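You operate a simulated robot arm through the tools that you are given. There is no shell and no other tool. Be economical: measure what you need, move in short steps, check, and stop when the job is done.

Carry out the task below with a simulated robot arm. There is one attempt and no reset: what you move stays moved.

TASK
Roll the lint off the black jumper under the green towel.
Fine: towel aside on the shelf first; roller back in its spot, towel back on the jumper.

It is judged by the outcome, as a careful person would: the job done as asked, and still so three seconds after it is handed in. It fails if anything else is knocked over, pushed out of place, dropped, spilled or broken. Flat cloth is picked up by pressing the open fingertips on it (5 to 10 N) and closing them slowly along it; thin cloth reads only 2 to 8 mm in the jaws.

THE ROBOT
A 7-joint arm with a two-finger parallel gripper, fixed in place. Base frame: the origin is at the foot of the arm, x ahead of it, y to its left, z up. Lengths are in mm, angles in rad, forces in N, time in s.
With the tool pointing down near the work surface it reaches from about 340 to 760 mm from the base axis. Its first joint turns from -2.007 to 2.007 rad. Payload 3.91 kg.
The tool frame sits at the grasp point between the pads (the TCP): z along the fingers, y along the line on which they close. The tips reach 30 mm beyond it. Largest opening 110 mm; finger width 20, thickness 10; the body of the gripper, 48 by 112 mm, starts 55 mm behind the TCP.
Orientation is told as [roll, pitch, yaw] about the base's x, y, z axes, in that order, counted from this pose: with the fingers straight down and closing along the base's y, the tool's x points along the base's -x, its y along +y and its z along -z.

THE INTERFACE
- The arm moves only by the tool apply_moves. Its argument "commands" is a list of rows, each a list of 7 numbers: the shift along the tool's x, y, z in mm, then the turn, a rotation vector about the tool's x, y, z in rad, then the gripper command, from -1 (fully open) to 1 (shut), values between in proportion. In form: [[dx, dy, dz, ax, ay, az, gripper], ...]. A call has 1 to 12 rows; each row shifts and turns the commanded pose from where the row before left it, along the tool's axes as they then stand. A row lasts 0.2 s, in which the tool goes at most 50 mm and 0.15 rad; a call with a longer step from one row to the next is refused whole, and so is a gripper value outside its range. Where a pose cannot be reached the arm comes as near as it can. A force on the tool above 40 N (or 10 N above the force at the start of the call, whichever is more), or a blocked arm, ends the call early, and 0.2 s more pass. The fingers move at their own pace (about 108 mm/s each) and stop on an object; they squeeze with about 41 N. The grip force told is the motor's: it shows also when the fingers shut on nothing. Time passes only in rows, and 0.2 s behind the last, so rows that do not move let the fingers close. The reply holds the time, the measured pose of the TCP, the force on the tool along the base axes, the opening and the grip force, in the units named above and with some noise.
- Cameras (640 x 400 px; columns grow to the right, rows downward): "scene" is fixed at [400.3, 650.1, 1779.6]; the picture's right is [-1.00, 0.01, 0.00], its down [0.00, 0.50, -0.86] and it looks along [-0.01, -0.86, -0.50] (base axes); focal length 335 px, centre (320, 200). "wrist" rides on the gripper at [72, 17, -103] in the tool frame; the picture's right is [-0.23, 0.97, 0.00], its down [-0.76, -0.18, -0.62] and it looks along [-0.61, -0.14, 0.78] (tool axes); focal length 222 px, centre (320, 200).
- camera(camera): a new picture of that camera. The clock stands still meanwhile.
- raise_lower(by): slides the trunk up (or, below 0, down) by that many mm; the arm rides with it, the base frame stays. It gives what a move gives, with no picture.
- probe_pixels(camera, pixels): for up to 12 pixels [column, row] of the newest picture of that camera ("zoom" is the newest enlarged one), the place [x, y, z] in the base frame of the surface seen there, good to about 2 mm. The clock stands still meanwhile.
- close_up(camera, box): a new picture of the part [left, top, right, bottom] of that camera's present view, enlarged. The clock stands still meanwhile.
- hand_in(): hands the job in; it is judged then, once.

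Keep the steps short. Do not move on a guess: measure, check each grasp and each placing, and mend mistakes. In all there are 80 turns and 38 pictures (those below and enlarged ones count). Leave the gripper open and the arm clear of the work at the hand-in unless told otherwise, and finish with a single line.

The tools are called after "Emit:" by a JSON object that holds its "op" and its "data". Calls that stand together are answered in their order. apply_moves: Moves the arm, as the interface text tells. Its arguments: {"type":"object","properties":{"commands":{"type":"array","items":{"type":"array","items":{"type":"number"}}}},"required":["commands"]} The other tools are called the same way: raise_lower (by) slides the trunk up or down; camera (camera) takes a picture; probe_pixels (camera, pixels) gives the place of the surface under pixels of a picture; close_up (camera, box) takes an enlarged picture of a part of a camera's view; hand_in () hands the job in.

At the start:

```text
time_s: 0.0
tcp_pos: [264.0, -394.9, 1332.0]
tool_rot: [-0.001, 0.001, 0.001]
force: [0.6, -0.4, -0.2]
gripper_width: 109.8
grip_force: 0.1
trunk travel left (down, up): [-925.0, 65.0]
```

scene: 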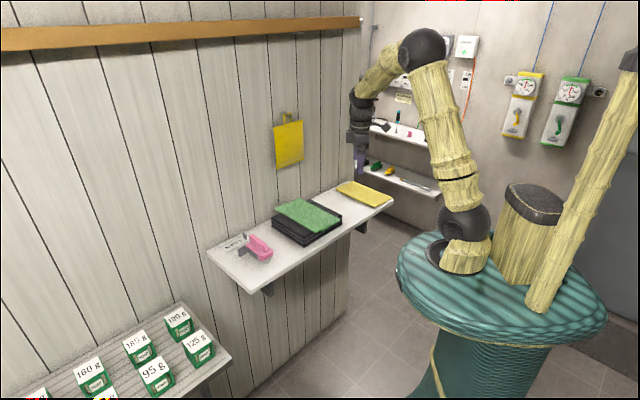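
wrist: 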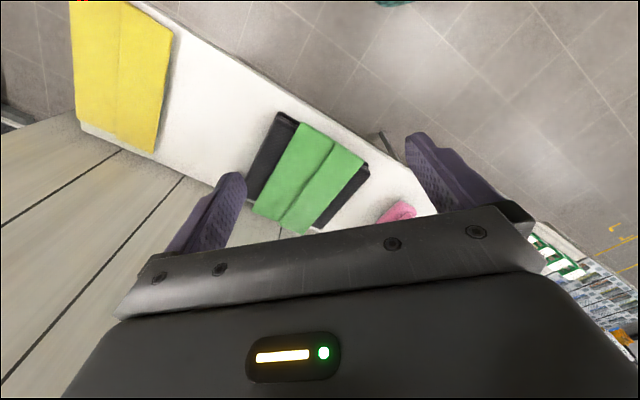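

I see a shelf with a black jumper under a green towel, a pink roller in a holder, and a yellow cloth. I'll enlarge that area and measure it.

Emit:
{"op": "close_up", "data": {"camera": "scene", "box": [200, 170, 400, 295]}}

Emit:
{"op": "probe_pixels", "data": {"camera": "scene", "pixels": [[275, 209], [299, 198], [340, 216], [314, 233], [272, 225], [307, 243], [342, 213], [258, 245], [237, 243], [220, 255], [365, 193], [248, 285]]}}

```text
3.20 times, centred on (300, 232) of scene
```

zoom: 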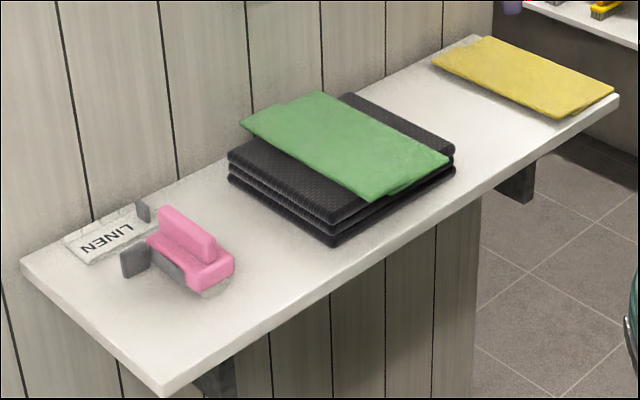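

```text
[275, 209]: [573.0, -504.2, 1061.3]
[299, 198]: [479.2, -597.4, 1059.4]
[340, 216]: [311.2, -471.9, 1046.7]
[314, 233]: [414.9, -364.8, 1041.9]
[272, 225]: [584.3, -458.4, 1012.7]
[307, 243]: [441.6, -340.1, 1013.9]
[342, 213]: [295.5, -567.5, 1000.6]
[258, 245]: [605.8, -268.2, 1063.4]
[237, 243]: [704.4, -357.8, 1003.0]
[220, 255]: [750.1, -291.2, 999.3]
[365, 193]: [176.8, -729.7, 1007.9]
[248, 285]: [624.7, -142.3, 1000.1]
```

I'll probe the zoom picture for the corners of the jumper, the towel, and the roller.

Emit:
{"op": "probe_pixels", "data": {"camera": "zoom", "pixels": [[232, 153], [333, 222], [452, 148], [350, 96], [244, 122], [320, 95], [443, 160], [375, 195], [340, 140], [280, 108], [410, 178], [320, 200]]}}

Emit:
{"op": "probe_pixels", "data": {"camera": "zoom", "pixels": [[165, 210], [210, 240], [160, 235], [190, 265], [230, 262], [205, 285], [130, 260], [144, 210], [105, 237], [170, 265], [185, 240], [212, 250]]}}

Emit:
{"op": "probe_pixels", "data": {"camera": "zoom", "pixels": [[25, 265], [165, 385], [475, 40], [612, 97], [435, 65], [485, 40], [610, 90], [555, 115], [400, 120], [200, 190], [290, 270], [400, 90]]}}

Emit:
{"op": "close_up", "data": {"camera": "scene", "box": [215, 220, 295, 270]}}

```text
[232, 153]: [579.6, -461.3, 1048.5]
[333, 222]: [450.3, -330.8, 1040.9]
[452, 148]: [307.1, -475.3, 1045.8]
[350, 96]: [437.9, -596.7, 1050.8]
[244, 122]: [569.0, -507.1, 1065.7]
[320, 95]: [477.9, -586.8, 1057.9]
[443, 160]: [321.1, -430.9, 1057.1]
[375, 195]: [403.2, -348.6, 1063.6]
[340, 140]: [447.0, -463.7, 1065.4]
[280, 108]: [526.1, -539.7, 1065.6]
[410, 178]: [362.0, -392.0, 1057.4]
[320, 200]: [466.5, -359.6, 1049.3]
```

```text
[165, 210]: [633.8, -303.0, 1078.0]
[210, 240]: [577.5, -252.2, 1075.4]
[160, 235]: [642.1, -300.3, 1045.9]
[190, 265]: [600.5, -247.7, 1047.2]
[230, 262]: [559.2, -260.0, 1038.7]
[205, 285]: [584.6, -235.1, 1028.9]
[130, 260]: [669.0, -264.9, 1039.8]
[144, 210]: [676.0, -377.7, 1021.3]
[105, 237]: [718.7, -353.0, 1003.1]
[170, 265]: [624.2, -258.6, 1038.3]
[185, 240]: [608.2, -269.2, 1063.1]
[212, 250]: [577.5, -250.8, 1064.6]
```

```text
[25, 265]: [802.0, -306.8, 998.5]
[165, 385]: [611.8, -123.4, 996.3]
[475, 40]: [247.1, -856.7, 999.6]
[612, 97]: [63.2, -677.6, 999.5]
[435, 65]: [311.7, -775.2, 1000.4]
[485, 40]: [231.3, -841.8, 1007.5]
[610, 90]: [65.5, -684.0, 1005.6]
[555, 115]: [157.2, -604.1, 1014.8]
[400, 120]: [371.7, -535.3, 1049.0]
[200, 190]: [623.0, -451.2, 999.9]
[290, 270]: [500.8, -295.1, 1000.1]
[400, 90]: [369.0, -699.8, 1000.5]
```

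```text
8.00 times, centred on (255, 245) of scene
```

zoom: 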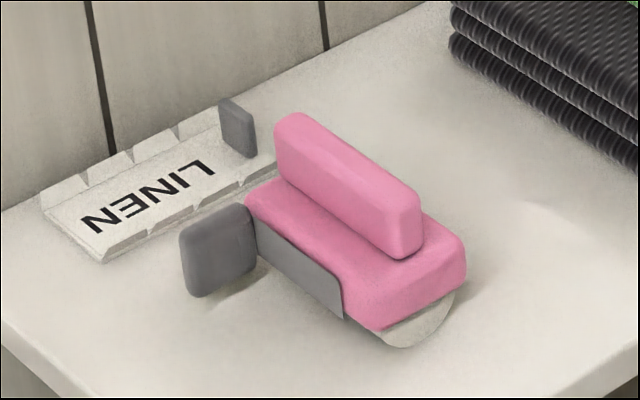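

The shelf runs diagonally, with the jumper folded on it and the towel overhanging front and back by about 20 mm. I'll take a closer wrist view from here.

Emit:
{"op": "close_up", "data": {"camera": "wrist", "box": [220, 90, 460, 240]}}

```text
2.67 times, centred on (340, 165) of wrist
```

zoom: 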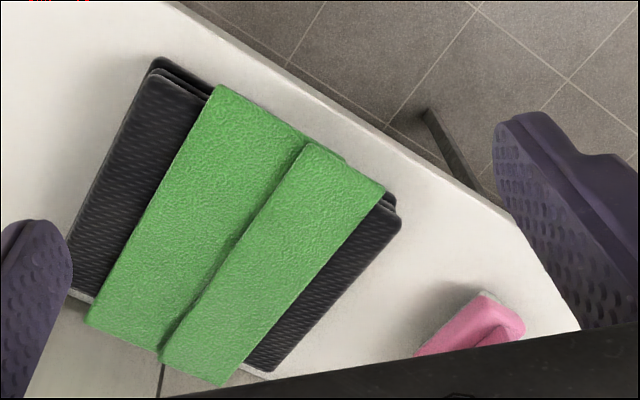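

I can tell the shelf lies at 45°. I'll use its own axes: u along the shelf toward the yellow cloth, v toward the robot. First I'll move above the towel's front edge, staying high, and turn the hand by -45°.

Emit:
{"op": "apply_moves", "data": {"commands": [[-38, 15, 0, 0, 0, 0, -1], [-39, 14, 0, 0, 0, 0, -1], [0, 0, 0, 0, 0, 0.1309, -1], [0, 0, 0, 0, 0, 0.1309, -1], [0, 0, 0, 0, 0, 0.1309, -1], [0, 0, 0, 0, 0, 0.1309, -1], [0, 0, 0, 0, 0, 0.1309, -1], [0, 0, 0, 0, 0, 0.1309, -1]]}}

Emit:
{"op": "close_up", "data": {"camera": "wrist", "box": [160, 0, 480, 200]}}

```text
time_s: 1.8
tcp_pos: [342.5, -365.2, 1330.7]
tool_rot: [0.0, 0.0, -0.788]
force: [0.2, -0.6, 0.4]
gripper_width: 109.8
grip_force: 0.0
trunk travel left (down, up): [-925.0, 65.0]
```

```text
2.00 times, centred on (320, 100) of wrist
```

zoom: 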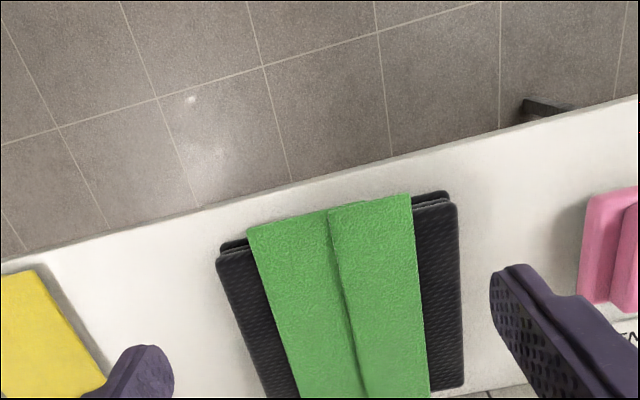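

Position is confirmed. Next I'll tilt the hand to horizontal, pointing away from the robot, well above the work.

Emit:
{"op": "apply_moves", "data": {"commands": [[0, 0, 0, 0, -0.1428, 0, -1], [0, 0, 0, 0, -0.1428, 0, -1], [0, 0, 0, 0, -0.1428, 0, -1], [0, 0, 0, 0, -0.1428, 0, -1], [0, 0, 0, 0, -0.1428, 0, -1], [0, 0, 0, 0, -0.1428, 0, -1], [0, 0, 0, 0, -0.1428, 0, -1], [0, 0, 0, 0, -0.1428, 0, -1], [0, 0, 0, 0, -0.1428, 0, -1], [0, 0, 0, 0, -0.1428, 0, -1], [0, 0, 0, 0, -0.1428, 0, -1]]}}

```text
time_s: 4.2
tcp_pos: [353.7, -385.8, 1334.3]
tool_rot: [-3.137, -1.569, 2.352]
force: [-0.4, -0.4, 0.1]
gripper_width: 109.8
grip_force: 0.1
out of reach, approached as far as the arm can: row 9, 10
trunk travel left (down, up): [-925.0, 65.0]
```

The hand is horizontal, about 23 mm farther out than commanded. Now I'll roll the fingers so they close vertically.

Emit:
{"op": "apply_moves", "data": {"commands": [[0, 0, 20, 0, 0, -0.1428, -1], [0, 0, 0, 0, 0, -0.1428, -1], [0, 0, 0, 0, 0, -0.1428, -1], [0, 0, 0, 0, 0, -0.1428, -1], [0, 0, 0, 0, 0, -0.1428, -1], [0, 0, 0, 0, 0, -0.1428, -1], [0, 0, 0, 0, 0, -0.1428, -1], [0, 0, 0, 0, 0, -0.1428, -1], [0, 0, 0, 0, 0, -0.1428, -1], [0, 0, 0, 0, 0, -0.1428, -1], [0, 0, 0, 0, 0, -0.1428, -0.1]]}}

Emit:
{"op": "camera", "data": {"camera": "scene"}}

```text
time_s: 6.6
tcp_pos: [368.0, -396.5, 1333.5]
tool_rot: [-1.571, 0.005, 0.787]
force: [0.1, -0.5, -0.3]
gripper_width: 60.7
grip_force: 0.1
trunk travel left (down, up): [-925.0, 65.0]
```

```text
31 pictures are left
```

scene: 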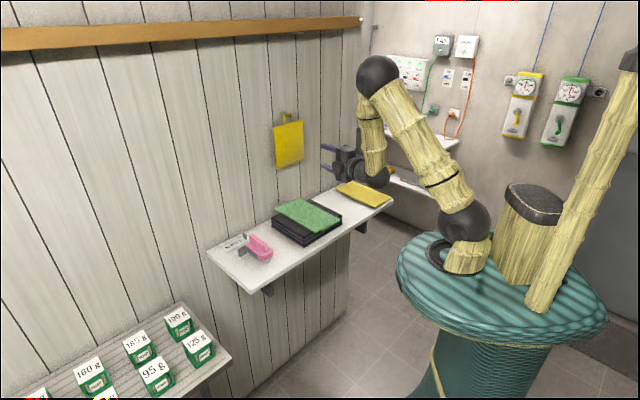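

The hand is now horizontal with fingers closing vertically and an opening of 60 mm. I'll back off 60 mm to clear the shelf edge before lowering.

Emit:
{"op": "apply_moves", "data": {"commands": [[-3, 0, -20, 0, 0, 0, -0.1], [0, 0, -20, 0, 0, 0, -0.1], [0, 0, -20, 0, 0, 0, -0.1]]}}

```text
time_s: 7.4
tcp_pos: [350.5, -386.8, 1333.3]
tool_rot: [-1.571, 0.0, 0.787]
force: [-0.2, 0.0, -0.6]
gripper_width: 60.6
grip_force: 0.0
out of reach, approached as far as the arm can: row 1, 2, 3
trunk travel left (down, up): [-925.0, 65.0]
```

It cannot retreat past t≈-521 at this arm height because the arm is too folded. I'll probe the shoulder and base to plan a trunk height.

Emit:
{"op": "probe_pixels", "data": {"camera": "scene", "pixels": [[462, 222], [460, 262], [378, 75], [372, 178], [405, 265], [345, 165], [430, 300], [520, 300]]}}

```text
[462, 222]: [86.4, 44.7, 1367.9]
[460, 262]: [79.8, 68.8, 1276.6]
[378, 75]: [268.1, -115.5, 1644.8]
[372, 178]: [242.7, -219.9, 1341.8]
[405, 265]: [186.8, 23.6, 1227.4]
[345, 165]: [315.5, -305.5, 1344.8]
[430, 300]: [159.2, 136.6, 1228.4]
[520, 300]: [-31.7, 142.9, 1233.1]
```

The shoulder is at z≈1350, so moving the arm lower will give it more room to retreat. I'll go down to about 1180, still well above the towel, then retreat.

Emit:
{"op": "apply_moves", "data": {"commands": [[0, 30, 0, 0, 0, 0, -0.1], [0, 40, 0, 0, 0, 0, -0.1], [0, 40, 0, 0, 0, 0, -0.1], [0, 40, 0, 0, 0, 0, -0.1], [0, 0, 0, 0, 0, 0, -0.1]]}}

```text
time_s: 8.6
tcp_pos: [350.3, -386.2, 1184.5]
tool_rot: [-1.573, 0.0, 0.787]
force: [0.0, -0.1, 0.3]
gripper_width: 60.5
grip_force: 0.0
trunk travel left (down, up): [-925.0, 65.0]
```

Emit:
{"op": "apply_moves", "data": {"commands": [[-4, 0, -20, 0, 0, 0, -0.1], [-4, 0, -25, 0, 0, 0, -0.1], [0, 0, 0, 0, 0, 0, -0.1]]}}

```text
time_s: 9.4
tcp_pos: [325.3, -347.9, 1184.3]
tool_rot: [-1.571, 0.003, 0.787]
force: [0.6, 0.7, 0.0]
gripper_width: 60.4
grip_force: 0.1
trunk travel left (down, up): [-925.0, 65.0]
```

Retreat worked: s≈16, t≈-476. The tips are now in front of the shelf edge, so I'll lower to towel height.

Emit:
{"op": "apply_moves", "data": {"commands": [[-2, 40, 0, 0, 0, 0, -0.1], [0, 40, 0, 0, 0, 0, -0.1], [0, 40, 0, 0, 0, 0, -0.1], [0, 5, 0, 0, 0, 0, -0.1], [0, 0, 0, 0, 0, 0, -0.1]]}}

Emit:
{"op": "camera", "data": {"camera": "wrist"}}

Emit:
{"op": "close_up", "data": {"camera": "scene", "box": [220, 150, 420, 275]}}

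```text
time_s: 10.6
tcp_pos: [324.0, -347.8, 1058.6]
tool_rot: [-1.57, 0.0, 0.785]
force: [0.4, -0.9, -0.2]
gripper_width: 60.3
grip_force: 0.0
trunk travel left (down, up): [-925.0, 65.0]
```

```text
30 pictures are left
```

wrist: 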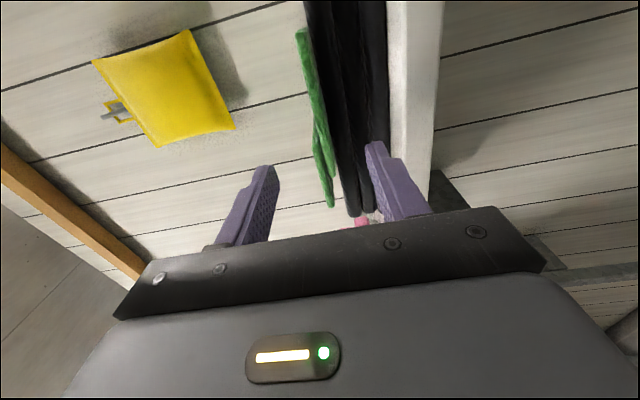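

```text
3.20 times, centred on (320, 212) of scene
```

zoom: 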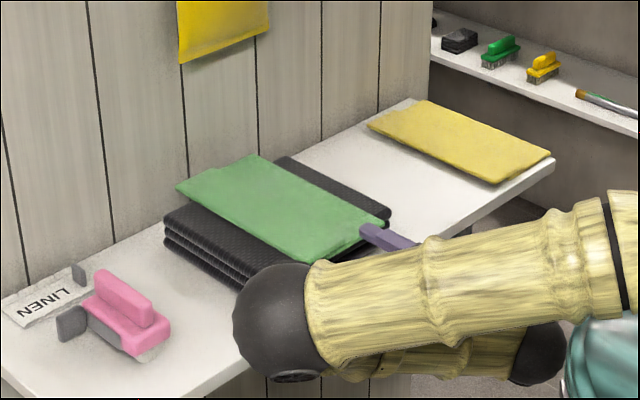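

In the wrist picture the towel edge (green, around col 300-335) lies between the fingers. I'll zoom and measure it, and check the arm's clearance.

Emit:
{"op": "close_up", "data": {"camera": "wrist", "box": [220, 60, 460, 225]}}

Emit:
{"op": "probe_pixels", "data": {"camera": "wrist", "pixels": [[302, 34], [308, 90], [318, 150], [331, 200], [312, 60], [322, 115], [350, 150], [350, 205], [265, 185], [377, 160], [362, 222], [420, 60]]}}

Emit:
{"op": "probe_pixels", "data": {"camera": "scene", "pixels": [[305, 240], [295, 250], [310, 265], [298, 235], [325, 255], [370, 225]]}}

```text
2.42 times, centred on (340, 142) of wrist
```

zoom: 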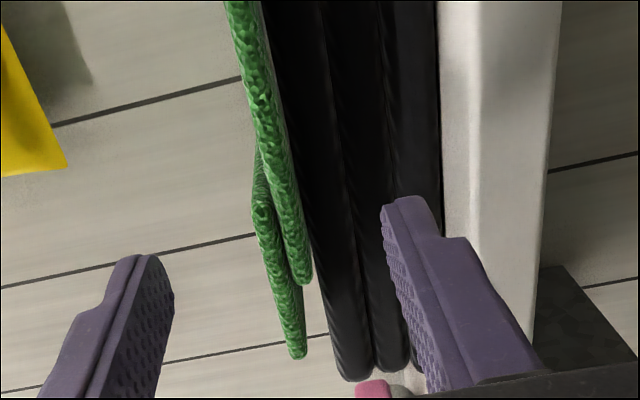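

```text
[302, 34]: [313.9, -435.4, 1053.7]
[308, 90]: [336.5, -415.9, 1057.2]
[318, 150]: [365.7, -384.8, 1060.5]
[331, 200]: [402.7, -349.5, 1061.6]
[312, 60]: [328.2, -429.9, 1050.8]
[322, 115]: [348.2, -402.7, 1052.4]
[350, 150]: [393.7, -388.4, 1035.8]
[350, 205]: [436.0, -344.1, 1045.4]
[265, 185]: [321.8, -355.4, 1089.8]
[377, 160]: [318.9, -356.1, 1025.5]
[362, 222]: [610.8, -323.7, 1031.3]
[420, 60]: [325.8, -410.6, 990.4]
```

```text
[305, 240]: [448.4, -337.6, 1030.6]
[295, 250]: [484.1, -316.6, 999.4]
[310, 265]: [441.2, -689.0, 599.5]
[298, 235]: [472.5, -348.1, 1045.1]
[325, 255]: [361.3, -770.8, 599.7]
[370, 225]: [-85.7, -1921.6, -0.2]
```

At s≈0 both towel layers overlap, the edge is at t≈-531 and z spans 1050–1066. I'll shift 14 mm and advance 41 mm so the tips go about 16 mm over and under the overhang, short of the jumper.

Emit:
{"op": "apply_moves", "data": {"commands": [[-14, 0, 0, 0, 0, 0, -0.1], [0, 0, 15, 0, 0, 0, -0.1], [0, 0, 15, 0, 0, 0, -0.1], [0, 0, 11, 0, 0, 0, -0.1], [0, 0, 0, 0, 0, 0, -0.1]]}}

Emit:
{"op": "close_up", "data": {"camera": "wrist", "box": [220, 60, 460, 225]}}

Emit:
{"op": "camera", "data": {"camera": "scene"}}

```text
time_s: 11.8
tcp_pos: [364.0, -367.2, 1059.2]
tool_rot: [-1.57, 0.001, 0.786]
force: [-0.3, -0.3, -0.3]
gripper_width: 60.5
grip_force: 0.0
trunk travel left (down, up): [-925.0, 65.0]
```

```text
2.42 times, centred on (340, 142) of wrist
```

zoom: 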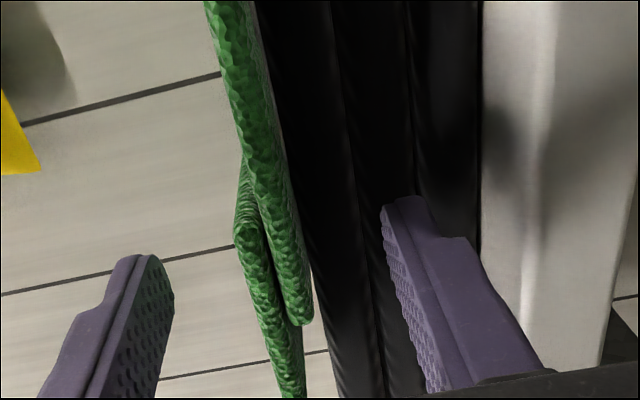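

```text
26 pictures are left
```

scene: 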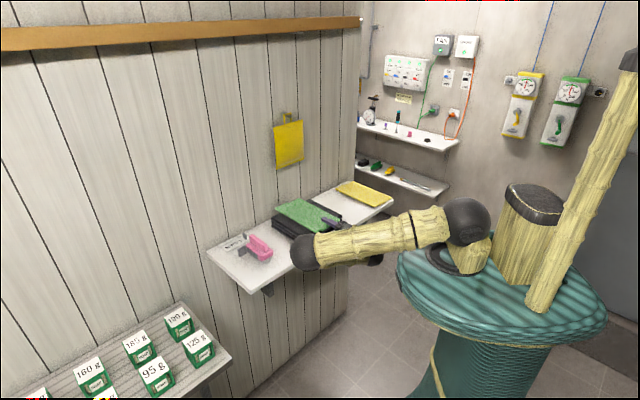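

The fingers straddle the overhang correctly. I'll check the elbow position and close slowly.

Emit:
{"op": "probe_pixels", "data": {"camera": "scene", "pixels": [[305, 252], [295, 262], [345, 242], [375, 262]]}}

Emit:
{"op": "apply_moves", "data": {"commands": [[0, 0, 0, 0, 0, 0, 0.2], [0, 0, 0, 0, 0, 0, 0.5], [0, 0, 0, 0, 0, 0, 0.6], [0, 0, 0, 0, 0, 0, 0.7], [0, 0, 0, 0, 0, 0, 0.8], [0, 0, 0, 0, 0, 0, 0.9], [0, 0, 0, 0, 0, 0, 1], [0, 0, 0, 0, 0, 0, 1]]}}

```text
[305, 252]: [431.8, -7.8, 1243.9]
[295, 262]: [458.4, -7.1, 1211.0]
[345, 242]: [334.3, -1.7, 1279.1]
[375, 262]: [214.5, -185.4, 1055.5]
```

```text
time_s: 13.6
tcp_pos: [364.2, -368.1, 1060.4]
tool_rot: [-1.574, 0.0, 0.785]
force: [1.3, -3.6, 12.5]
gripper_width: 19.1
grip_force: 41.1
trunk travel left (down, up): [-925.0, 65.0]
```

Emit:
{"op": "close_up", "data": {"camera": "wrist", "box": [220, 60, 460, 225]}}

```text
2.42 times, centred on (340, 142) of wrist
```

zoom: 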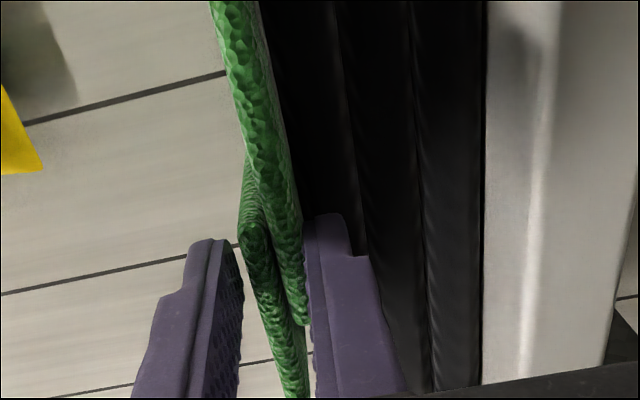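

Both layers are held at 19 mm with 41 N of grip, and the jumper is untouched. I'll lift gently by 40 mm and look.

Emit:
{"op": "apply_moves", "data": {"commands": [[0, -8, 0, 0, 0, 0, 1], [0, -8, 0, 0, 0, 0, 1], [0, -8, 0, 0, 0, 0, 1], [0, -8, 0, 0, 0, 0, 1], [0, -8, 0, 0, 0, 0, 1], [0, 0, 0, 0, 0, 0, 1]]}}

Emit:
{"op": "close_up", "data": {"camera": "scene", "box": [220, 150, 420, 275]}}

```text
time_s: 15.0
tcp_pos: [364.6, -366.8, 1098.8]
tool_rot: [-1.572, 0.0, 0.787]
force: [0.2, -0.7, -2.0]
gripper_width: 19.1
grip_force: 40.8
trunk travel left (down, up): [-925.0, 65.0]
```

```text
3.20 times, centred on (320, 212) of scene
```

zoom: 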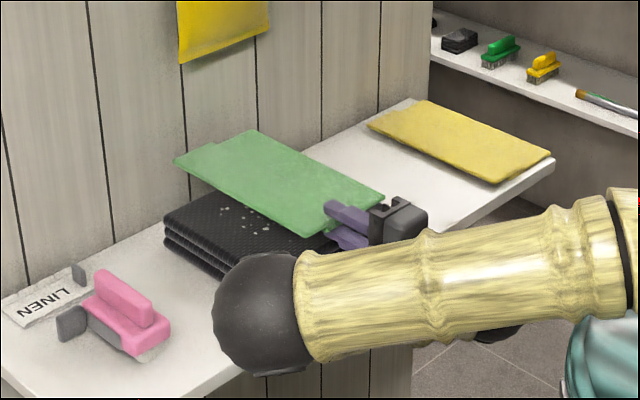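

The towel comes up like a stiff panel, and I can see lint specks on the jumper. I'll raise it 30 mm more, carry it 195 mm along the shelf toward the free gap, and come forward 33 mm so it overhangs the shelf edge for easy regrasp.

Emit:
{"op": "apply_moves", "data": {"commands": [[0, -15, 0, 0, 0, 0, 1], [0, -15, 0, 0, 0, 0, 1], [20, 0, 0, 0, 0, 0, 1], [25, 0, 0, 0, 0, 0, 1], [25, 0, 0, 0, 0, 0, 1], [25, 0, 0, 0, 0, 0, 1], [25, 0, 0, 0, 0, 0, 1], [25, 0, 0, 0, 0, 0, 1], [25, 0, 0, 0, 0, 0, 1], [25, 0, -10, 0, 0, 0, 1], [0, 0, -15, 0, 0, 0, 1], [0, 0, -8, 0, 0, 0, 1]]}}

Emit:
{"op": "close_up", "data": {"camera": "scene", "box": [220, 150, 420, 275]}}

```text
time_s: 17.6
tcp_pos: [211.8, -488.0, 1150.9]
tool_rot: [-1.623, -0.009, 0.786]
force: [-0.2, -0.5, -0.4]
gripper_width: 19.3
grip_force: 41.1
trunk travel left (down, up): [-925.0, 65.0]
```

```text
3.20 times, centred on (320, 212) of scene
```

zoom: 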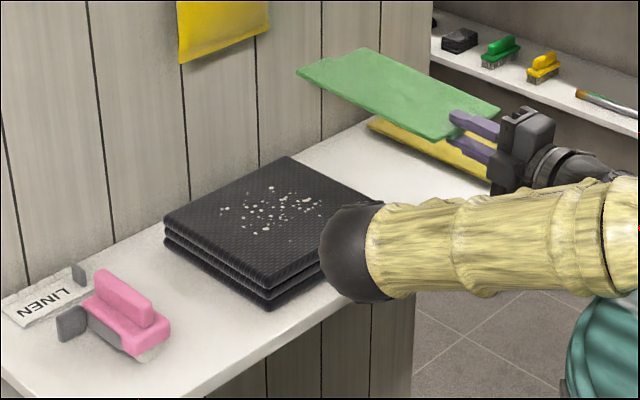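

The measured pose has drifted from the commanded one, with z 22 mm high and a slight tilt. I'll let it settle and re-read.

Emit:
{"op": "apply_moves", "data": {"commands": [[0, 0, 0, 0, 0, 0, 1], [0, 0, 0, 0, 0, 0, 1], [0, 0, 0, 0, 0, 0, 1]]}}

```text
time_s: 18.4
tcp_pos: [213.5, -486.6, 1148.4]
tool_rot: [-1.621, -0.009, 0.79]
force: [0.6, -0.5, -1.1]
gripper_width: 19.2
grip_force: 41.0
trunk travel left (down, up): [-925.0, 65.0]
```

Emit:
{"op": "apply_moves", "data": {"commands": [[0, 15, 0, 0, 0, 0, 1], [0, 15, 0, 0, 0, 0, 1], [0, 15, 0, 0, 0, 0, 1], [0, 0, 0, 0, 0, 0, 1], [0, 0, 0, 0, 0, 0, 1]]}}

```text
time_s: 19.6
tcp_pos: [220.7, -493.5, 1117.0]
tool_rot: [-1.653, -0.015, 0.791]
force: [-0.2, 0.2, -0.6]
gripper_width: 19.0
grip_force: 41.0
trunk travel left (down, up): [-925.0, 65.0]
```

Lowering makes the deviation larger, so some joint is at a limit here. I'll go back up to see where the pose becomes exact, then use the trunk to lower instead.

Emit:
{"op": "apply_moves", "data": {"commands": [[0, -20, 0, 0, 0, 0, 1], [0, -20, 0, 0, 0, 0, 1], [0, -20, 0, 0, 0, 0, 1], [0, -20, 0, 0, 0, 0, 1], [0, -20, 0, 0, 0, 0, 1], [0, 0, 0, 0, 0, 0, 1], [0, 0, 0, 0, 0, 0, 1]]}}

```text
time_s: 21.2
tcp_pos: [238.0, -473.7, 1196.6]
tool_rot: [-1.613, -0.017, 0.845]
force: [-0.2, 0.2, -1.0]
gripper_width: 19.4
grip_force: 40.9
trunk travel left (down, up): [-925.0, 65.0]
```

Emit:
{"op": "camera", "data": {"camera": "scene"}}

```text
22 pictures are left
```

scene: 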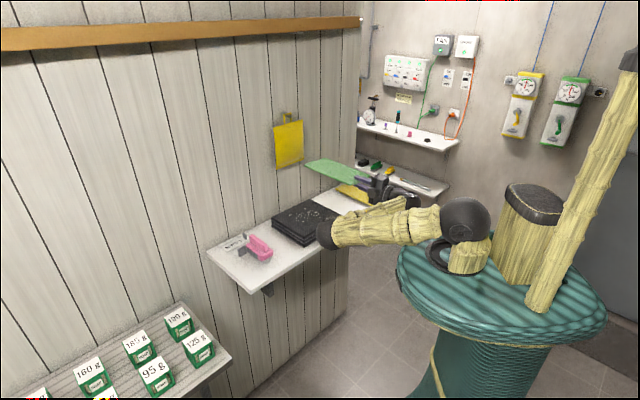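

The elbow has dropped to the side, which limits the wrist here. Earlier, at z≈1330, the elbow was up and free. I'll go back up there, a bit farther out, and then lower with the trunk.

Emit:
{"op": "apply_moves", "data": {"commands": [[-20, -20, 10, 0, 0, 0, 1], [-20, -25, 10, 0, 0, 0, 1], [-20, -25, 10, 0, 0, 0, 1], [0, -25, 10, 0, 0, 0, 1], [0, -20, 0, 0, 0, 0, 1], [0, -20, 0, 0, 0, 0, 1], [0, 0, 0, 0, 0, 0, 1]]}}

```text
time_s: 22.8
tcp_pos: [273.6, -468.7, 1318.3]
tool_rot: [-1.57, 0.0, 0.786]
force: [-0.3, -0.2, -1.0]
gripper_width: 19.3
grip_force: 41.4
trunk travel left (down, up): [-925.0, 65.0]
```

The pose is exact again (s=138, t=-525, z=1318). I'll continue along the shelf at this height.

Emit:
{"op": "apply_moves", "data": {"commands": [[20, 0, 0, 0, 0, 0, 1], [20, 0, 0, 0, 0, 0, 1], [18, 0, 0, 0, 0, 0, 1], [0, 0, -10, 0, 0, 0, 1], [0, 0, -10, 0, 0, 0, 1], [0, 0, -10, 0, 0, 0, 1], [0, 0, -10, 0, 0, 0, 1], [0, 0, 0, 0, 0, 0, 1]]}}

Emit:
{"op": "camera", "data": {"camera": "scene"}}

```text
time_s: 24.6
tcp_pos: [250.7, -461.5, 1371.7]
tool_rot: [-1.701, -0.018, 0.884]
force: [-0.1, -0.2, -1.1]
gripper_width: 19.3
grip_force: 41.0
trunk travel left (down, up): [-925.0, 65.0]
```

```text
21 pictures are left
```

scene: 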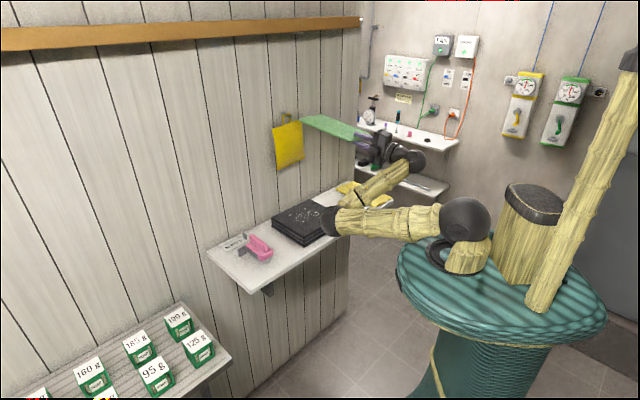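

The elbow stayed low and to the side here. The towel only needs s≈172 to clear the jumper, so I'll return to a slightly farther-out pose there and check it's exact.

Emit:
{"op": "apply_moves", "data": {"commands": [[0, 0, 15, 0, 0, 0, 1], [0, 0, 15, 0, 0, 0, 1], [-10, 0, 15, 0, 0, 0, 1], [-14, 0, 0, 0, 0, 0, 1], [0, 0, 0, 0, 0, 0, 1], [0, 0, 0, 0, 0, 0, 1]]}}

Emit:
{"op": "apply_moves", "data": {"commands": [[0, 20, 0, 0, 0, 0, 1], [0, 20, 0, 0, 0, 0, 1], [0, 20, 0, 0, 0, 0, 1], [0, 20, 0, 0, 0, 0, 1], [0, 0, 0, 0, 0, 0, 1], [0, 0, 0, 0, 0, 0, 1]]}}

```text
time_s: 26.0
tcp_pos: [252.6, -494.7, 1318.3]
tool_rot: [-1.57, 0.0, 0.785]
force: [-0.3, 0.4, -0.5]
gripper_width: 19.1
grip_force: 41.0
trunk travel left (down, up): [-925.0, 65.0]
```

```text
time_s: 27.4
tcp_pos: [253.4, -495.4, 1238.2]
tool_rot: [-1.57, 0.0, 0.784]
force: [0.8, -0.4, -0.7]
gripper_width: 19.1
grip_force: 41.5
trunk travel left (down, up): [-925.0, 65.0]
```

That is exact at s=171, t=-529, z=1238. I'll try retreating in small steps.

Emit:
{"op": "apply_moves", "data": {"commands": [[2, 0, -10, 0, 0, 0, 1], [0, 0, -10, 0, 0, 0, 1], [0, 0, 0, 0, 0, 0, 1], [0, 0, 0, 0, 0, 0, 1]]}}

Emit:
{"op": "apply_moves", "data": {"commands": [[0, 0, -10, 0, 0, 0, 1], [0, 0, -8, 0, 0, 0, 1], [0, 0, 0, 0, 0, 0, 1], [0, 0, 0, 0, 0, 0, 1]]}}

```text
time_s: 28.4
tcp_pos: [237.7, -480.9, 1236.9]
tool_rot: [-1.571, -0.001, 0.786]
force: [-0.2, -0.3, -1.1]
gripper_width: 19.1
grip_force: 41.1
trunk travel left (down, up): [-925.0, 65.0]
```

```text
time_s: 29.4
tcp_pos: [227.0, -470.4, 1241.9]
tool_rot: [-1.582, -0.003, 0.788]
force: [0.2, 0.0, -1.4]
gripper_width: 19.0
grip_force: 41.4
trunk travel left (down, up): [-925.0, 65.0]
```

Nearly exact at t≈-493, s≈172. I'll retreat 5 mm more for overhang and lower with the trunk, watching the scene.

Emit:
{"op": "apply_moves", "data": {"commands": [[0, 0, -5, 0, 0, 0, 1], [0, 0, 0, 0, 0, 0, 1], [0, 0, 0, 0, 0, 0, 1]]}}

Emit:
{"op": "raise_lower", "data": {"by": -190}}

Emit:
{"op": "camera", "data": {"camera": "scene"}}

Emit:
{"op": "camera", "data": {"camera": "wrist"}}

```text
time_s: 30.2
tcp_pos: [228.5, -466.4, 1250.8]
tool_rot: [-1.605, -0.011, 0.794]
force: [-0.2, 0.2, -1.5]
gripper_width: 19.1
grip_force: 40.8
trunk travel left (down, up): [-925.0, 65.0]
```

```text
time_s: 32.3
tcp_pos: [226.8, -466.3, 1061.1]
tool_rot: [-1.606, -0.012, 0.793]
force: [0.3, -0.1, -1.8]
gripper_width: 19.1
grip_force: 40.9
trunk travel left (down, up): [-735.0, 255.0]
```

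```text
20 pictures are left
```

scene: 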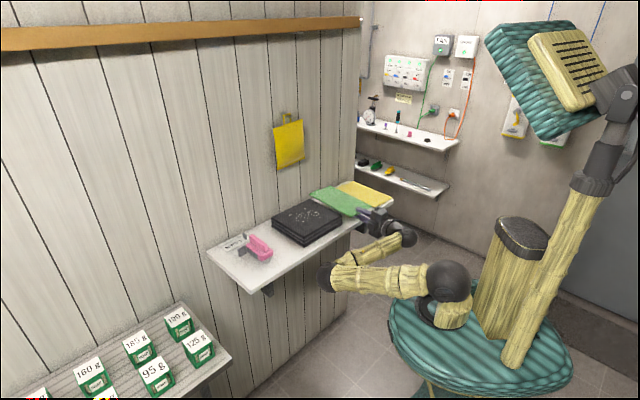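

```text
19 pictures are left
```

wrist: 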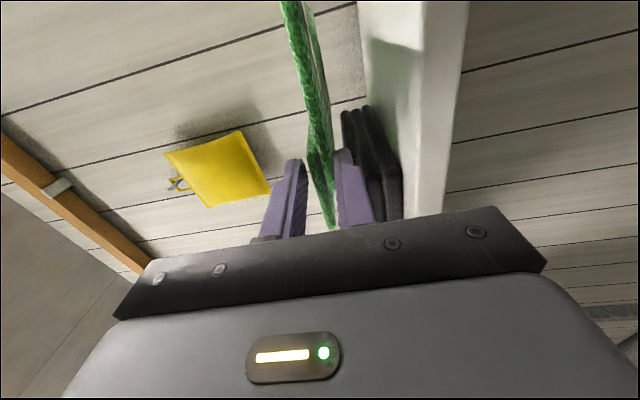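

Towel is above the free gap. I'll measure the shelf's front edge and the finger tips in the wrist image to see whether the lower finger clears the edge.

Emit:
{"op": "probe_pixels", "data": {"camera": "wrist", "pixels": [[425, 60], [420, 120], [410, 100], [345, 155], [300, 165], [310, 100], [330, 225], [297, 30], [455, 60], [437, 60], [430, 120]]}}

Emit:
{"op": "probe_pixels", "data": {"camera": "scene", "pixels": [[313, 192], [338, 188], [344, 216], [370, 205], [341, 213], [338, 189], [393, 197], [363, 183]]}}

```text
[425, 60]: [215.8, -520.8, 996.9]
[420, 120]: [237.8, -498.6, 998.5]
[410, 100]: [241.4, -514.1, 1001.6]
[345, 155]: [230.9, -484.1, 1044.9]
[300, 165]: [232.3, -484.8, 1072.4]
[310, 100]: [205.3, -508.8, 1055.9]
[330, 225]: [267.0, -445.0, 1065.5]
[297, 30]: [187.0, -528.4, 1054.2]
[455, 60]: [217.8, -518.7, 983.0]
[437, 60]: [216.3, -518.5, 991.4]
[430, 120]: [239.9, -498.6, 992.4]
```

```text
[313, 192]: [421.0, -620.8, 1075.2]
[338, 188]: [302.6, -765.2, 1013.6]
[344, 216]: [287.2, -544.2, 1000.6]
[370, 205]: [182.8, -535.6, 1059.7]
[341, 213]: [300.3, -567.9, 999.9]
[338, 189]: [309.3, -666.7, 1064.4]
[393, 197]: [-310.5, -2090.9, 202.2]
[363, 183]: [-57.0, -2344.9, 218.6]
```

The shelf edge is at t≈-520.5 and the tips are right at it, while the towel's edge overhangs about 15 mm. The arm can give a few more mm of retreat if the hand tips up slightly, so I'll tip up 0.08 rad and retreat a little.

Emit:
{"op": "apply_moves", "data": {"commands": [[0, 0, 0, 0.04, 0, 0, 1], [0, 0, -3, 0.04, 0, 0, 1], [0, 0, -4, 0, 0, 0, 1], [0, 0, 0, 0, 0, 0, 1], [0, 0, 0, 0, 0, 0, 1]]}}

```text
time_s: 33.5
tcp_pos: [220.4, -461.8, 1057.9]
tool_rot: [-1.679, -0.009, 0.789]
force: [0.0, 0.2, 0.1]
gripper_width: 19.3
grip_force: 41.1
trunk travel left (down, up): [-735.0, 255.0]
```

Now t=-482, with tips 8 mm clear of the shelf edge. I'll lower by trunk to near contact.

Emit:
{"op": "raise_lower", "data": {"by": -46}}

Emit:
{"op": "camera", "data": {"camera": "wrist"}}

```text
time_s: 34.4
tcp_pos: [220.2, -461.5, 1010.9]
tool_rot: [-1.678, -0.009, 0.79]
force: [-0.4, 1.1, -2.4]
gripper_width: 19.0
grip_force: 41.0
trunk travel left (down, up): [-689.0, 301.0]
```

```text
18 pictures are left
```

wrist: 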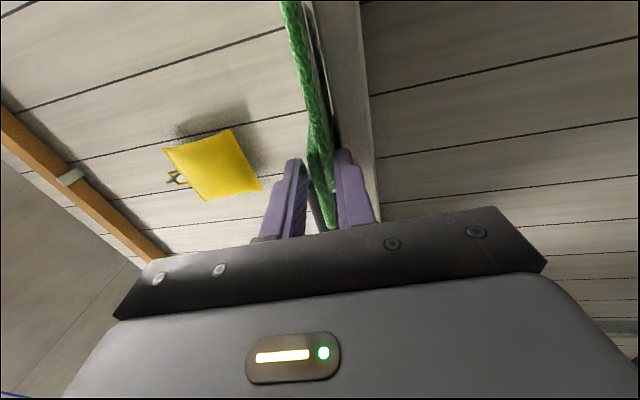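

The towel is just over the shelf. I'll lower 4 mm more, then open the fingers slowly.

Emit:
{"op": "raise_lower", "data": {"by": -4}}

Emit:
{"op": "apply_moves", "data": {"commands": [[0, 0, 0, 0, 0, 0, 0.6], [0, 0, 0, 0, 0, 0, 0.5], [0, 0, 0, 0, 0, 0, 0.4], [0, 0, 0, 0, 0, 0, 0.2], [0, 0, 0, 0, 0, 0, 0], [0, 0, 0, 0, 0, 0, 0]]}}

Emit:
{"op": "close_up", "data": {"camera": "scene", "box": [240, 160, 440, 285]}}

```text
time_s: 34.9
tcp_pos: [220.1, -461.5, 1008.2]
tool_rot: [-1.679, -0.01, 0.789]
force: [0.0, 0.6, -1.1]
gripper_width: 19.3
grip_force: 41.0
trunk travel left (down, up): [-685.0, 305.0]
```

```text
time_s: 36.3
tcp_pos: [220.6, -461.9, 1007.4]
tool_rot: [-1.679, -0.007, 0.788]
force: [-0.1, -0.7, -0.5]
gripper_width: 54.8
grip_force: 0.0
trunk travel left (down, up): [-685.0, 305.0]
```

```text
3.20 times, centred on (340, 222) of scene
```

zoom: 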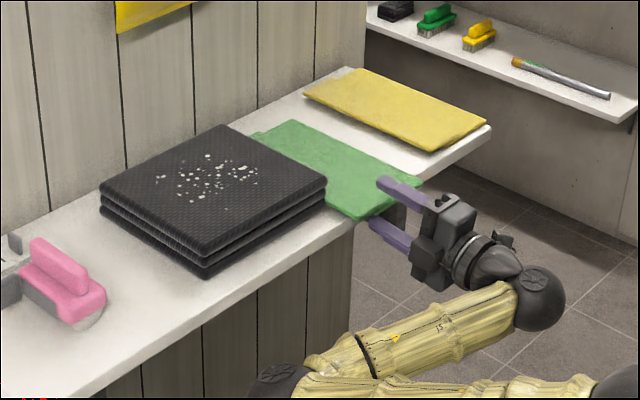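

The towel lies flat in the gap with its front edge overhanging. I'll measure the lint patch and the towel.

Emit:
{"op": "probe_pixels", "data": {"camera": "zoom", "pixels": [[157, 180], [207, 157], [258, 172], [200, 205], [193, 190], [235, 158], [222, 130], [325, 175], [204, 255], [101, 188], [270, 132], [345, 212]]}}

Emit:
{"op": "probe_pixels", "data": {"camera": "zoom", "pixels": [[420, 180], [370, 215], [290, 122], [260, 135], [305, 92], [432, 148], [330, 205], [320, 160], [360, 150], [340, 180]]}}

```text
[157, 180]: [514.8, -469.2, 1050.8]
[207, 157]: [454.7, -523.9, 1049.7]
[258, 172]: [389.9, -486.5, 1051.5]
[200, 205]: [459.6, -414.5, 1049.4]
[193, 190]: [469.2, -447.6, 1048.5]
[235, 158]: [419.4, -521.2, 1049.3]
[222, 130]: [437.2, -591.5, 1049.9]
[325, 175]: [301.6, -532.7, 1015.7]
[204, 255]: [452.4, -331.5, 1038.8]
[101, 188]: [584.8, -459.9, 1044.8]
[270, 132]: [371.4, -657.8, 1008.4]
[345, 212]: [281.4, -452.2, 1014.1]
```

```text
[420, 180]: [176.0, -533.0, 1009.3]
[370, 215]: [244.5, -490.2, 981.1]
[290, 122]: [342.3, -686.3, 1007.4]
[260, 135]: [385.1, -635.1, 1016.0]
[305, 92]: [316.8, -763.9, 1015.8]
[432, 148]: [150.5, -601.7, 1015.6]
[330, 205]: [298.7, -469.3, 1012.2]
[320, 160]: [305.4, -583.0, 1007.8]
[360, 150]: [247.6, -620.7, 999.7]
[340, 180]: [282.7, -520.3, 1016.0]
```

Lint lies at s -35..70, t -700..-615, z 1050. Next I'll slide the open fingers sideways out from around the towel's overhang, then rise.

Emit:
{"op": "apply_moves", "data": {"commands": [[-15, 0, 0, 0, 0, 0, 0], [-20, 0, 0, 0, 0, 0, 0], [-20, 0, 0, 0, 0, 0, 0], [-20, 0, 0, 0, 0, 0, 0], [-10, 0, -5, 0, 0, 0, 0], [0, 0, -10, 0, 0, 0, 0], [0, 0, 0, 0, 0, 0, 0]]}}

Emit:
{"op": "raise_lower", "data": {"by": 235}}

```text
time_s: 37.9
tcp_pos: [266.1, -392.2, 996.9]
tool_rot: [-1.652, -0.001, 0.784]
force: [-0.5, -0.6, 0.4]
gripper_width: 54.9
grip_force: 0.1
trunk travel left (down, up): [-685.0, 305.0]
```

```text
time_s: 40.4
tcp_pos: [265.7, -393.0, 1231.6]
tool_rot: [-1.652, 0.001, 0.787]
force: [0.8, 0.8, 0.0]
gripper_width: 54.8
grip_force: 0.2
trunk travel left (down, up): [-920.0, 70.0]
```

The hand is clear. I'll reverse the roll, moving outward and level, well above the shelf.

Emit:
{"op": "apply_moves", "data": {"commands": [[-10, 0, 20, -0.08, 0, 0, -0.3], [-20, 0, 20, 0, 0, 0.1428, -0.3], [0, 0, 20, 0, 0, 0.1428, -0.3], [0, 0, 0, 0, 0, 0.1428, -0.3], [0, 0, 0, 0, 0, 0.1428, -0.3], [0, 0, 0, 0, 0, 0.1428, -0.3], [0, 0, 0, 0, 0, 0.1428, -0.3], [0, 0, 0, 0, 0, 0.1428, -0.3], [0, 0, 0, 0, 0, 0.1428, -0.3], [0, 0, 0, 0, 0, 0.1428, -0.3], [0, 0, 0, 0, 0, 0.1428, -0.3], [0, 0, 0, 0, 0, 0.1428, -0.3]]}}

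Emit:
{"op": "apply_moves", "data": {"commands": [[-10, 0, 0, 0, 0.1428, 0, -0.3], [-10, 0, 0, 0, 0.1428, 0, -0.3], [-10, 0, 0, 0, 0.1428, 0, -0.3], [0, 0, 0, 0, 0.1428, 0, -0.3], [0, 0, 0, 0, 0.1428, 0, -0.3], [0, 0, 0, 0, 0.1428, 0, -0.3], [0, 0, 0, 0, 0.1428, 0, -0.3], [0, 0, 0, 0, 0.1428, 0, -0.3], [0, 0, 0, 0, 0.1428, 0, -0.3], [0, 0, 0, 0, 0.1428, 0, -0.3], [0, 0, 0, 0, 0.1428, 0, -0.3], [0, 0, 0, 0, 0, 0, -0.3]]}}

```text
time_s: 43.0
tcp_pos: [328.8, -413.9, 1232.0]
tool_rot: [2.25, -1.567, -3.033]
force: [-0.3, 0.1, -0.4]
gripper_width: 71.5
grip_force: 0.0
trunk travel left (down, up): [-920.0, 70.0]
```

```text
time_s: 45.5
tcp_pos: [332.8, -415.7, 1262.8]
tool_rot: [0.001, -0.002, -0.784]
force: [-0.1, 0.5, 0.2]
gripper_width: 71.4
grip_force: 0.0
trunk travel left (down, up): [-920.0, 70.0]
```

The tool points down with yaw -0.784. I'll travel above the roller (s=-232, t=-624), staying high.

Emit:
{"op": "apply_moves", "data": {"commands": [[-14, 41, 0, 0, 0, 0, -0.3], [-14, 42, 0, 0, 0, 0, -0.3], [-14, 42, 0, 0, 0, 0, -0.3], [-14, 42, 0, 0, 0, 0, -0.3], [-14, 42, 0, 0, 0, 0, -0.3], [-14, 41, 0, 0, 0, 0, -0.3], [-11, 41, 0, 0, 0, 0, -0.3], [0, 0, 30, 0, 0, 0, -0.3], [0, 0, 30, 0, 0, 0, -0.3], [0, 0, 0, 0, 0, 0, -0.3]]}}

Emit:
{"op": "camera", "data": {"camera": "wrist"}}

```text
time_s: 47.8
tcp_pos: [604.9, -277.4, 1203.6]
tool_rot: [-0.001, -0.003, -0.784]
force: [0.5, 0.8, 0.1]
gripper_width: 71.3
grip_force: 0.2
trunk travel left (down, up): [-920.0, 70.0]
```

```text
16 pictures are left
```

wrist: 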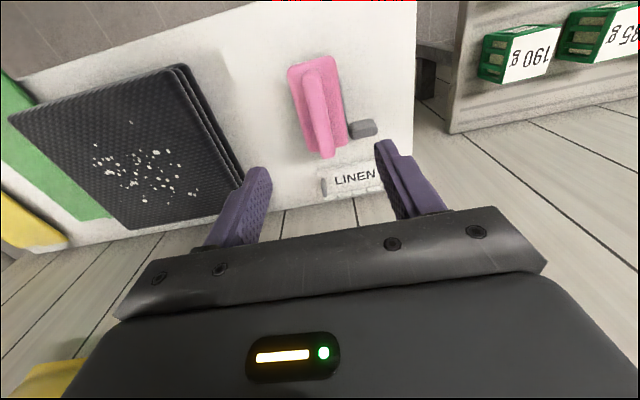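

I see the roller at about (315,105) and the "LINEN" tag behind it. I'll zoom in and measure the handle.

Emit:
{"op": "close_up", "data": {"camera": "wrist", "box": [256, 40, 416, 205]}}

Emit:
{"op": "probe_pixels", "data": {"camera": "wrist", "pixels": [[310, 72], [315, 100], [325, 150], [303, 80], [320, 80], [334, 152], [293, 68], [334, 60], [345, 135], [298, 110], [365, 127], [326, 180]]}}

```text
2.42 times, centred on (336, 122) of wrist
```

zoom: 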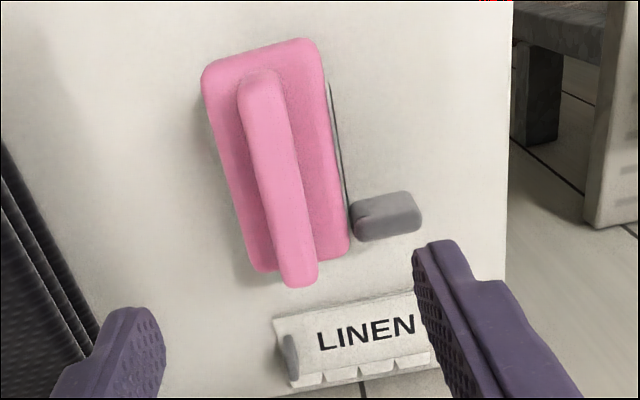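

```text
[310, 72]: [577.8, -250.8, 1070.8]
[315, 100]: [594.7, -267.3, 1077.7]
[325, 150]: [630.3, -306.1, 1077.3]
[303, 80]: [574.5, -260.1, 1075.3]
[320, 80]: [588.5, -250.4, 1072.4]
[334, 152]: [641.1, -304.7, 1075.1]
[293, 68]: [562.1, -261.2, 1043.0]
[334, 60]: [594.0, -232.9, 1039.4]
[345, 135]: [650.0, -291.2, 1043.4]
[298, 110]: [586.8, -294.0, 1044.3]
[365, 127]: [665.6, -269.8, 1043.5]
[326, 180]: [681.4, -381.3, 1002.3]
```

The handle is at s -240..-221, t -662..-587, with its top at z 1078; the block top is at 1043. The TCP is already centred over it. I'll go down to z=1079 (tips at 1049) and close.

Emit:
{"op": "apply_moves", "data": {"commands": [[0, 0, 30, 0, 0, 0, -0.2], [0, 0, 30, 0, 0, 0, 0], [0, 0, 30, 0, 0, 0, 0], [0, 0, 20, 0, 0, 0, 0], [0, 0, 14, 0, 0, 0, 0], [0, 0, 0, 0, 0, 0, 0], [0, 0, 0, 0, 0, 0, 0.4], [0, 0, 0, 0, 0, 0, 0.55], [0, 0, 0, 0, 0, 0, 0.7], [0, 0, 0, 0, 0, 0, 1], [0, 0, 0, 0, 0, 0, 1], [0, 0, 0, 0, 0, 0, 1]]}}

Emit:
{"op": "close_up", "data": {"camera": "scene", "box": [195, 175, 355, 275]}}

```text
time_s: 50.4
tcp_pos: [606.0, -277.9, 1078.0]
tool_rot: [0.0, -0.003, -0.786]
force: [0.0, -1.1, 1.1]
gripper_width: 17.6
grip_force: 41.1
trunk travel left (down, up): [-920.0, 70.0]
```

```text
4.00 times, centred on (275, 225) of scene
```

zoom: 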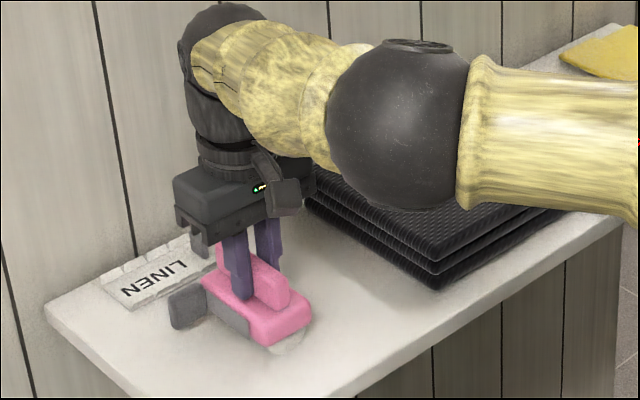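

The handle is held at 17.6 mm. Pick pose noted: (606, -278, 1078). I'll lift straight up 70 mm and look.

Emit:
{"op": "apply_moves", "data": {"commands": [[0, 0, -10, 0, 0, 0, 1], [0, 0, -15, 0, 0, 0, 1], [0, 0, -20, 0, 0, 0, 1], [0, 0, -25, 0, 0, 0, 1], [0, 0, 0, 0, 0, 0, 1]]}}

Emit:
{"op": "close_up", "data": {"camera": "scene", "box": [195, 175, 355, 275]}}

```text
time_s: 51.5
tcp_pos: [606.2, -278.5, 1147.9]
tool_rot: [0.0, -0.001, -0.785]
force: [-1.0, -0.4, -1.2]
gripper_width: 17.4
grip_force: 40.9
trunk travel left (down, up): [-920.0, 70.0]
```

```text
4.00 times, centred on (275, 225) of scene
```

zoom: 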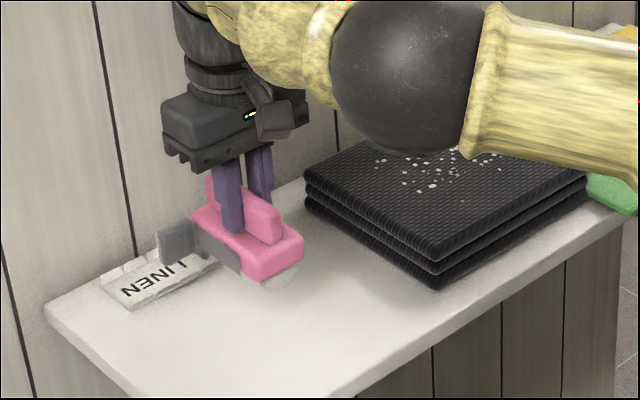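

The roller came up along with its grey side plate. I'll zoom in on its underside to learn the rolling direction.

Emit:
{"op": "close_up", "data": {"camera": "scene", "box": [225, 205, 289, 253]}}

```text
8.33 times, centred on (257, 229) of scene
```

zoom: 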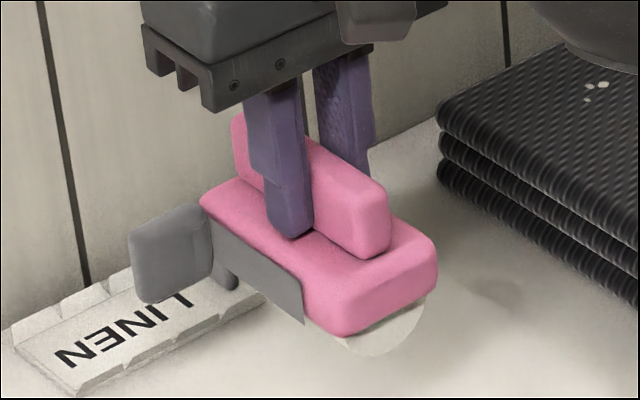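

The white cylinder's axis runs along the handle, so it rolls along the shelf direction u. I'll check the heights of the grey tab and cylinder bottom.

Emit:
{"op": "probe_pixels", "data": {"camera": "zoom", "pixels": [[150, 298], [140, 240], [200, 285], [228, 285], [300, 315], [385, 350], [405, 335], [360, 345], [345, 330], [170, 215], [270, 270], [425, 285]]}}

```text
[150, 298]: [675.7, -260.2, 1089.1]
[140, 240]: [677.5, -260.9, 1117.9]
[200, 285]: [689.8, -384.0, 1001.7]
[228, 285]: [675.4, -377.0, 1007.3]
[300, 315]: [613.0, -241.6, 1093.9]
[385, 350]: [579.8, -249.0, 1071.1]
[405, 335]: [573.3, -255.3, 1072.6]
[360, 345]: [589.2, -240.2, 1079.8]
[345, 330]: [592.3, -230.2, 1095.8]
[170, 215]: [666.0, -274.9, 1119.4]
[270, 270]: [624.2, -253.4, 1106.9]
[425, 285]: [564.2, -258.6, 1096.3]
```

The cylinder bottom is 78 mm below the TCP and the tab is 18 mm higher, so contact on the jumper should be at TCP z≈1128. I'll carry the roller to above the start of the first pass at s=-60, t=-680.

Emit:
{"op": "apply_moves", "data": {"commands": [[0, 0, -15, 0, 0, 0, 1], [-11, -34, 0, 0, 0, 0, 1], [-11, -35, 0, 0, 0, 0, 1], [-11, -35, 0, 0, 0, 0, 1], [-11, -34, 0, 0, 0, 0, 1], [-11, -34, 0, 0, 0, 0, 1], [0, 0, 15, 0, 0, 0, 1], [0, 0, 12, 0, 0, 0, 1], [0, 0, 0, 0, 0, 0, 1]]}}

Emit:
{"op": "apply_moves", "data": {"commands": [[0, 0, 3, 0, 0, 0, 1], [0, 0, 2, 0, 0, 0, 1], [0, 0, 2, 0, 0, 0, 1], [0, 0, 0, 0, 0, 0, 1]]}}

```text
time_s: 53.5
tcp_pos: [523.7, -438.2, 1136.3]
tool_rot: [-0.001, -0.001, -0.784]
force: [-0.2, 0.0, -0.9]
gripper_width: 17.5
grip_force: 40.9
trunk travel left (down, up): [-920.0, 70.0]
```

```text
time_s: 54.5
tcp_pos: [523.4, -438.1, 1129.6]
tool_rot: [-0.001, -0.001, -0.783]
force: [0.8, -0.2, -2.0]
gripper_width: 17.5
grip_force: 41.3
trunk travel left (down, up): [-920.0, 70.0]
```

Emit:
{"op": "apply_moves", "data": {"commands": [[0, 0, 1.5, 0, 0, 0, 1], [0, 0, 1.5, 0, 0, 0, 1], [0, 0, 0, 0, 0, 0, 1]]}}

```text
time_s: 55.4
tcp_pos: [522.9, -437.4, 1128.9]
tool_rot: [0.0, -0.003, -0.785]
force: [2.0, -0.1, 10.9]
gripper_width: 17.6
grip_force: 41.4
trunk travel left (down, up): [-920.0, 70.0]
```

Contact at z≈1129 with about 11 N. I'll ease off slightly and roll the first pass toward +u.

Emit:
{"op": "apply_moves", "data": {"commands": [[0, 0, -0.8, 0, 0, 0, 1], [0, -12, 0, 0, 0, 0, 1], [0, -15, 0, 0, 0, 0, 1], [0, -15, 0, 0, 0, 0, 1], [0, -15, 0, 0, 0, 0, 1], [0, -15, 0, 0, 0, 0, 1], [0, -15, 0, 0, 0, 0, 1], [0, -15, 0, 0, 0, 0, 1], [0, -15, 0, 0, 0, 0, 1], [0, -15, 0, 0, 0, 0, 1], [0, -15, 0, 0, 0, 0, 1], [0, 0, 0, 0, 0, 0, 1]]}}

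Emit:
{"op": "close_up", "data": {"camera": "scene", "box": [215, 160, 375, 260]}}

```text
time_s: 58.0
tcp_pos: [419.8, -542.2, 1128.5]
tool_rot: [-0.001, -0.003, -0.784]
force: [2.1, 1.2, 7.5]
gripper_width: 17.4
grip_force: 41.2
trunk travel left (down, up): [-920.0, 70.0]
```

```text
4.00 times, centred on (295, 210) of scene
```

zoom: 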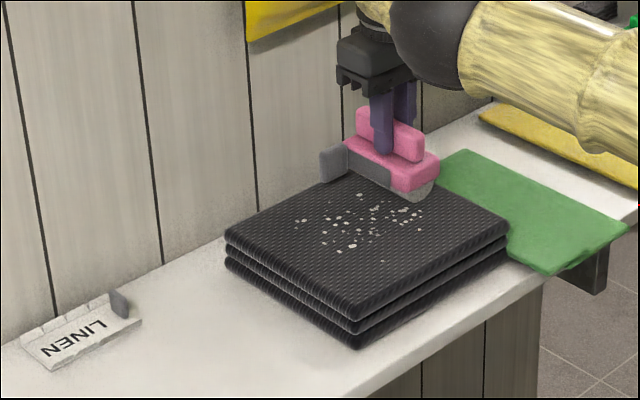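

Emit:
{"op": "probe_pixels", "data": {"camera": "zoom", "pixels": [[298, 220], [334, 203], [355, 207], [378, 210], [420, 210], [360, 196], [352, 246], [383, 261], [400, 235], [330, 235], [340, 190], [415, 228]]}}

```text
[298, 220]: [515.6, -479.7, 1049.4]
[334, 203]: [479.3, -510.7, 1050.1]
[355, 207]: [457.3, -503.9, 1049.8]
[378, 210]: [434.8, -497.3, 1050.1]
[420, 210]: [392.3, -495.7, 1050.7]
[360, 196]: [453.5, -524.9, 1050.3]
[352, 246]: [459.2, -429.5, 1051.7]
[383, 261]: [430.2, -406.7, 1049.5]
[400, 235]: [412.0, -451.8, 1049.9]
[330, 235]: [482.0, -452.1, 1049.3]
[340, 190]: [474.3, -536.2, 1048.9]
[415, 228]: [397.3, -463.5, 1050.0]
```

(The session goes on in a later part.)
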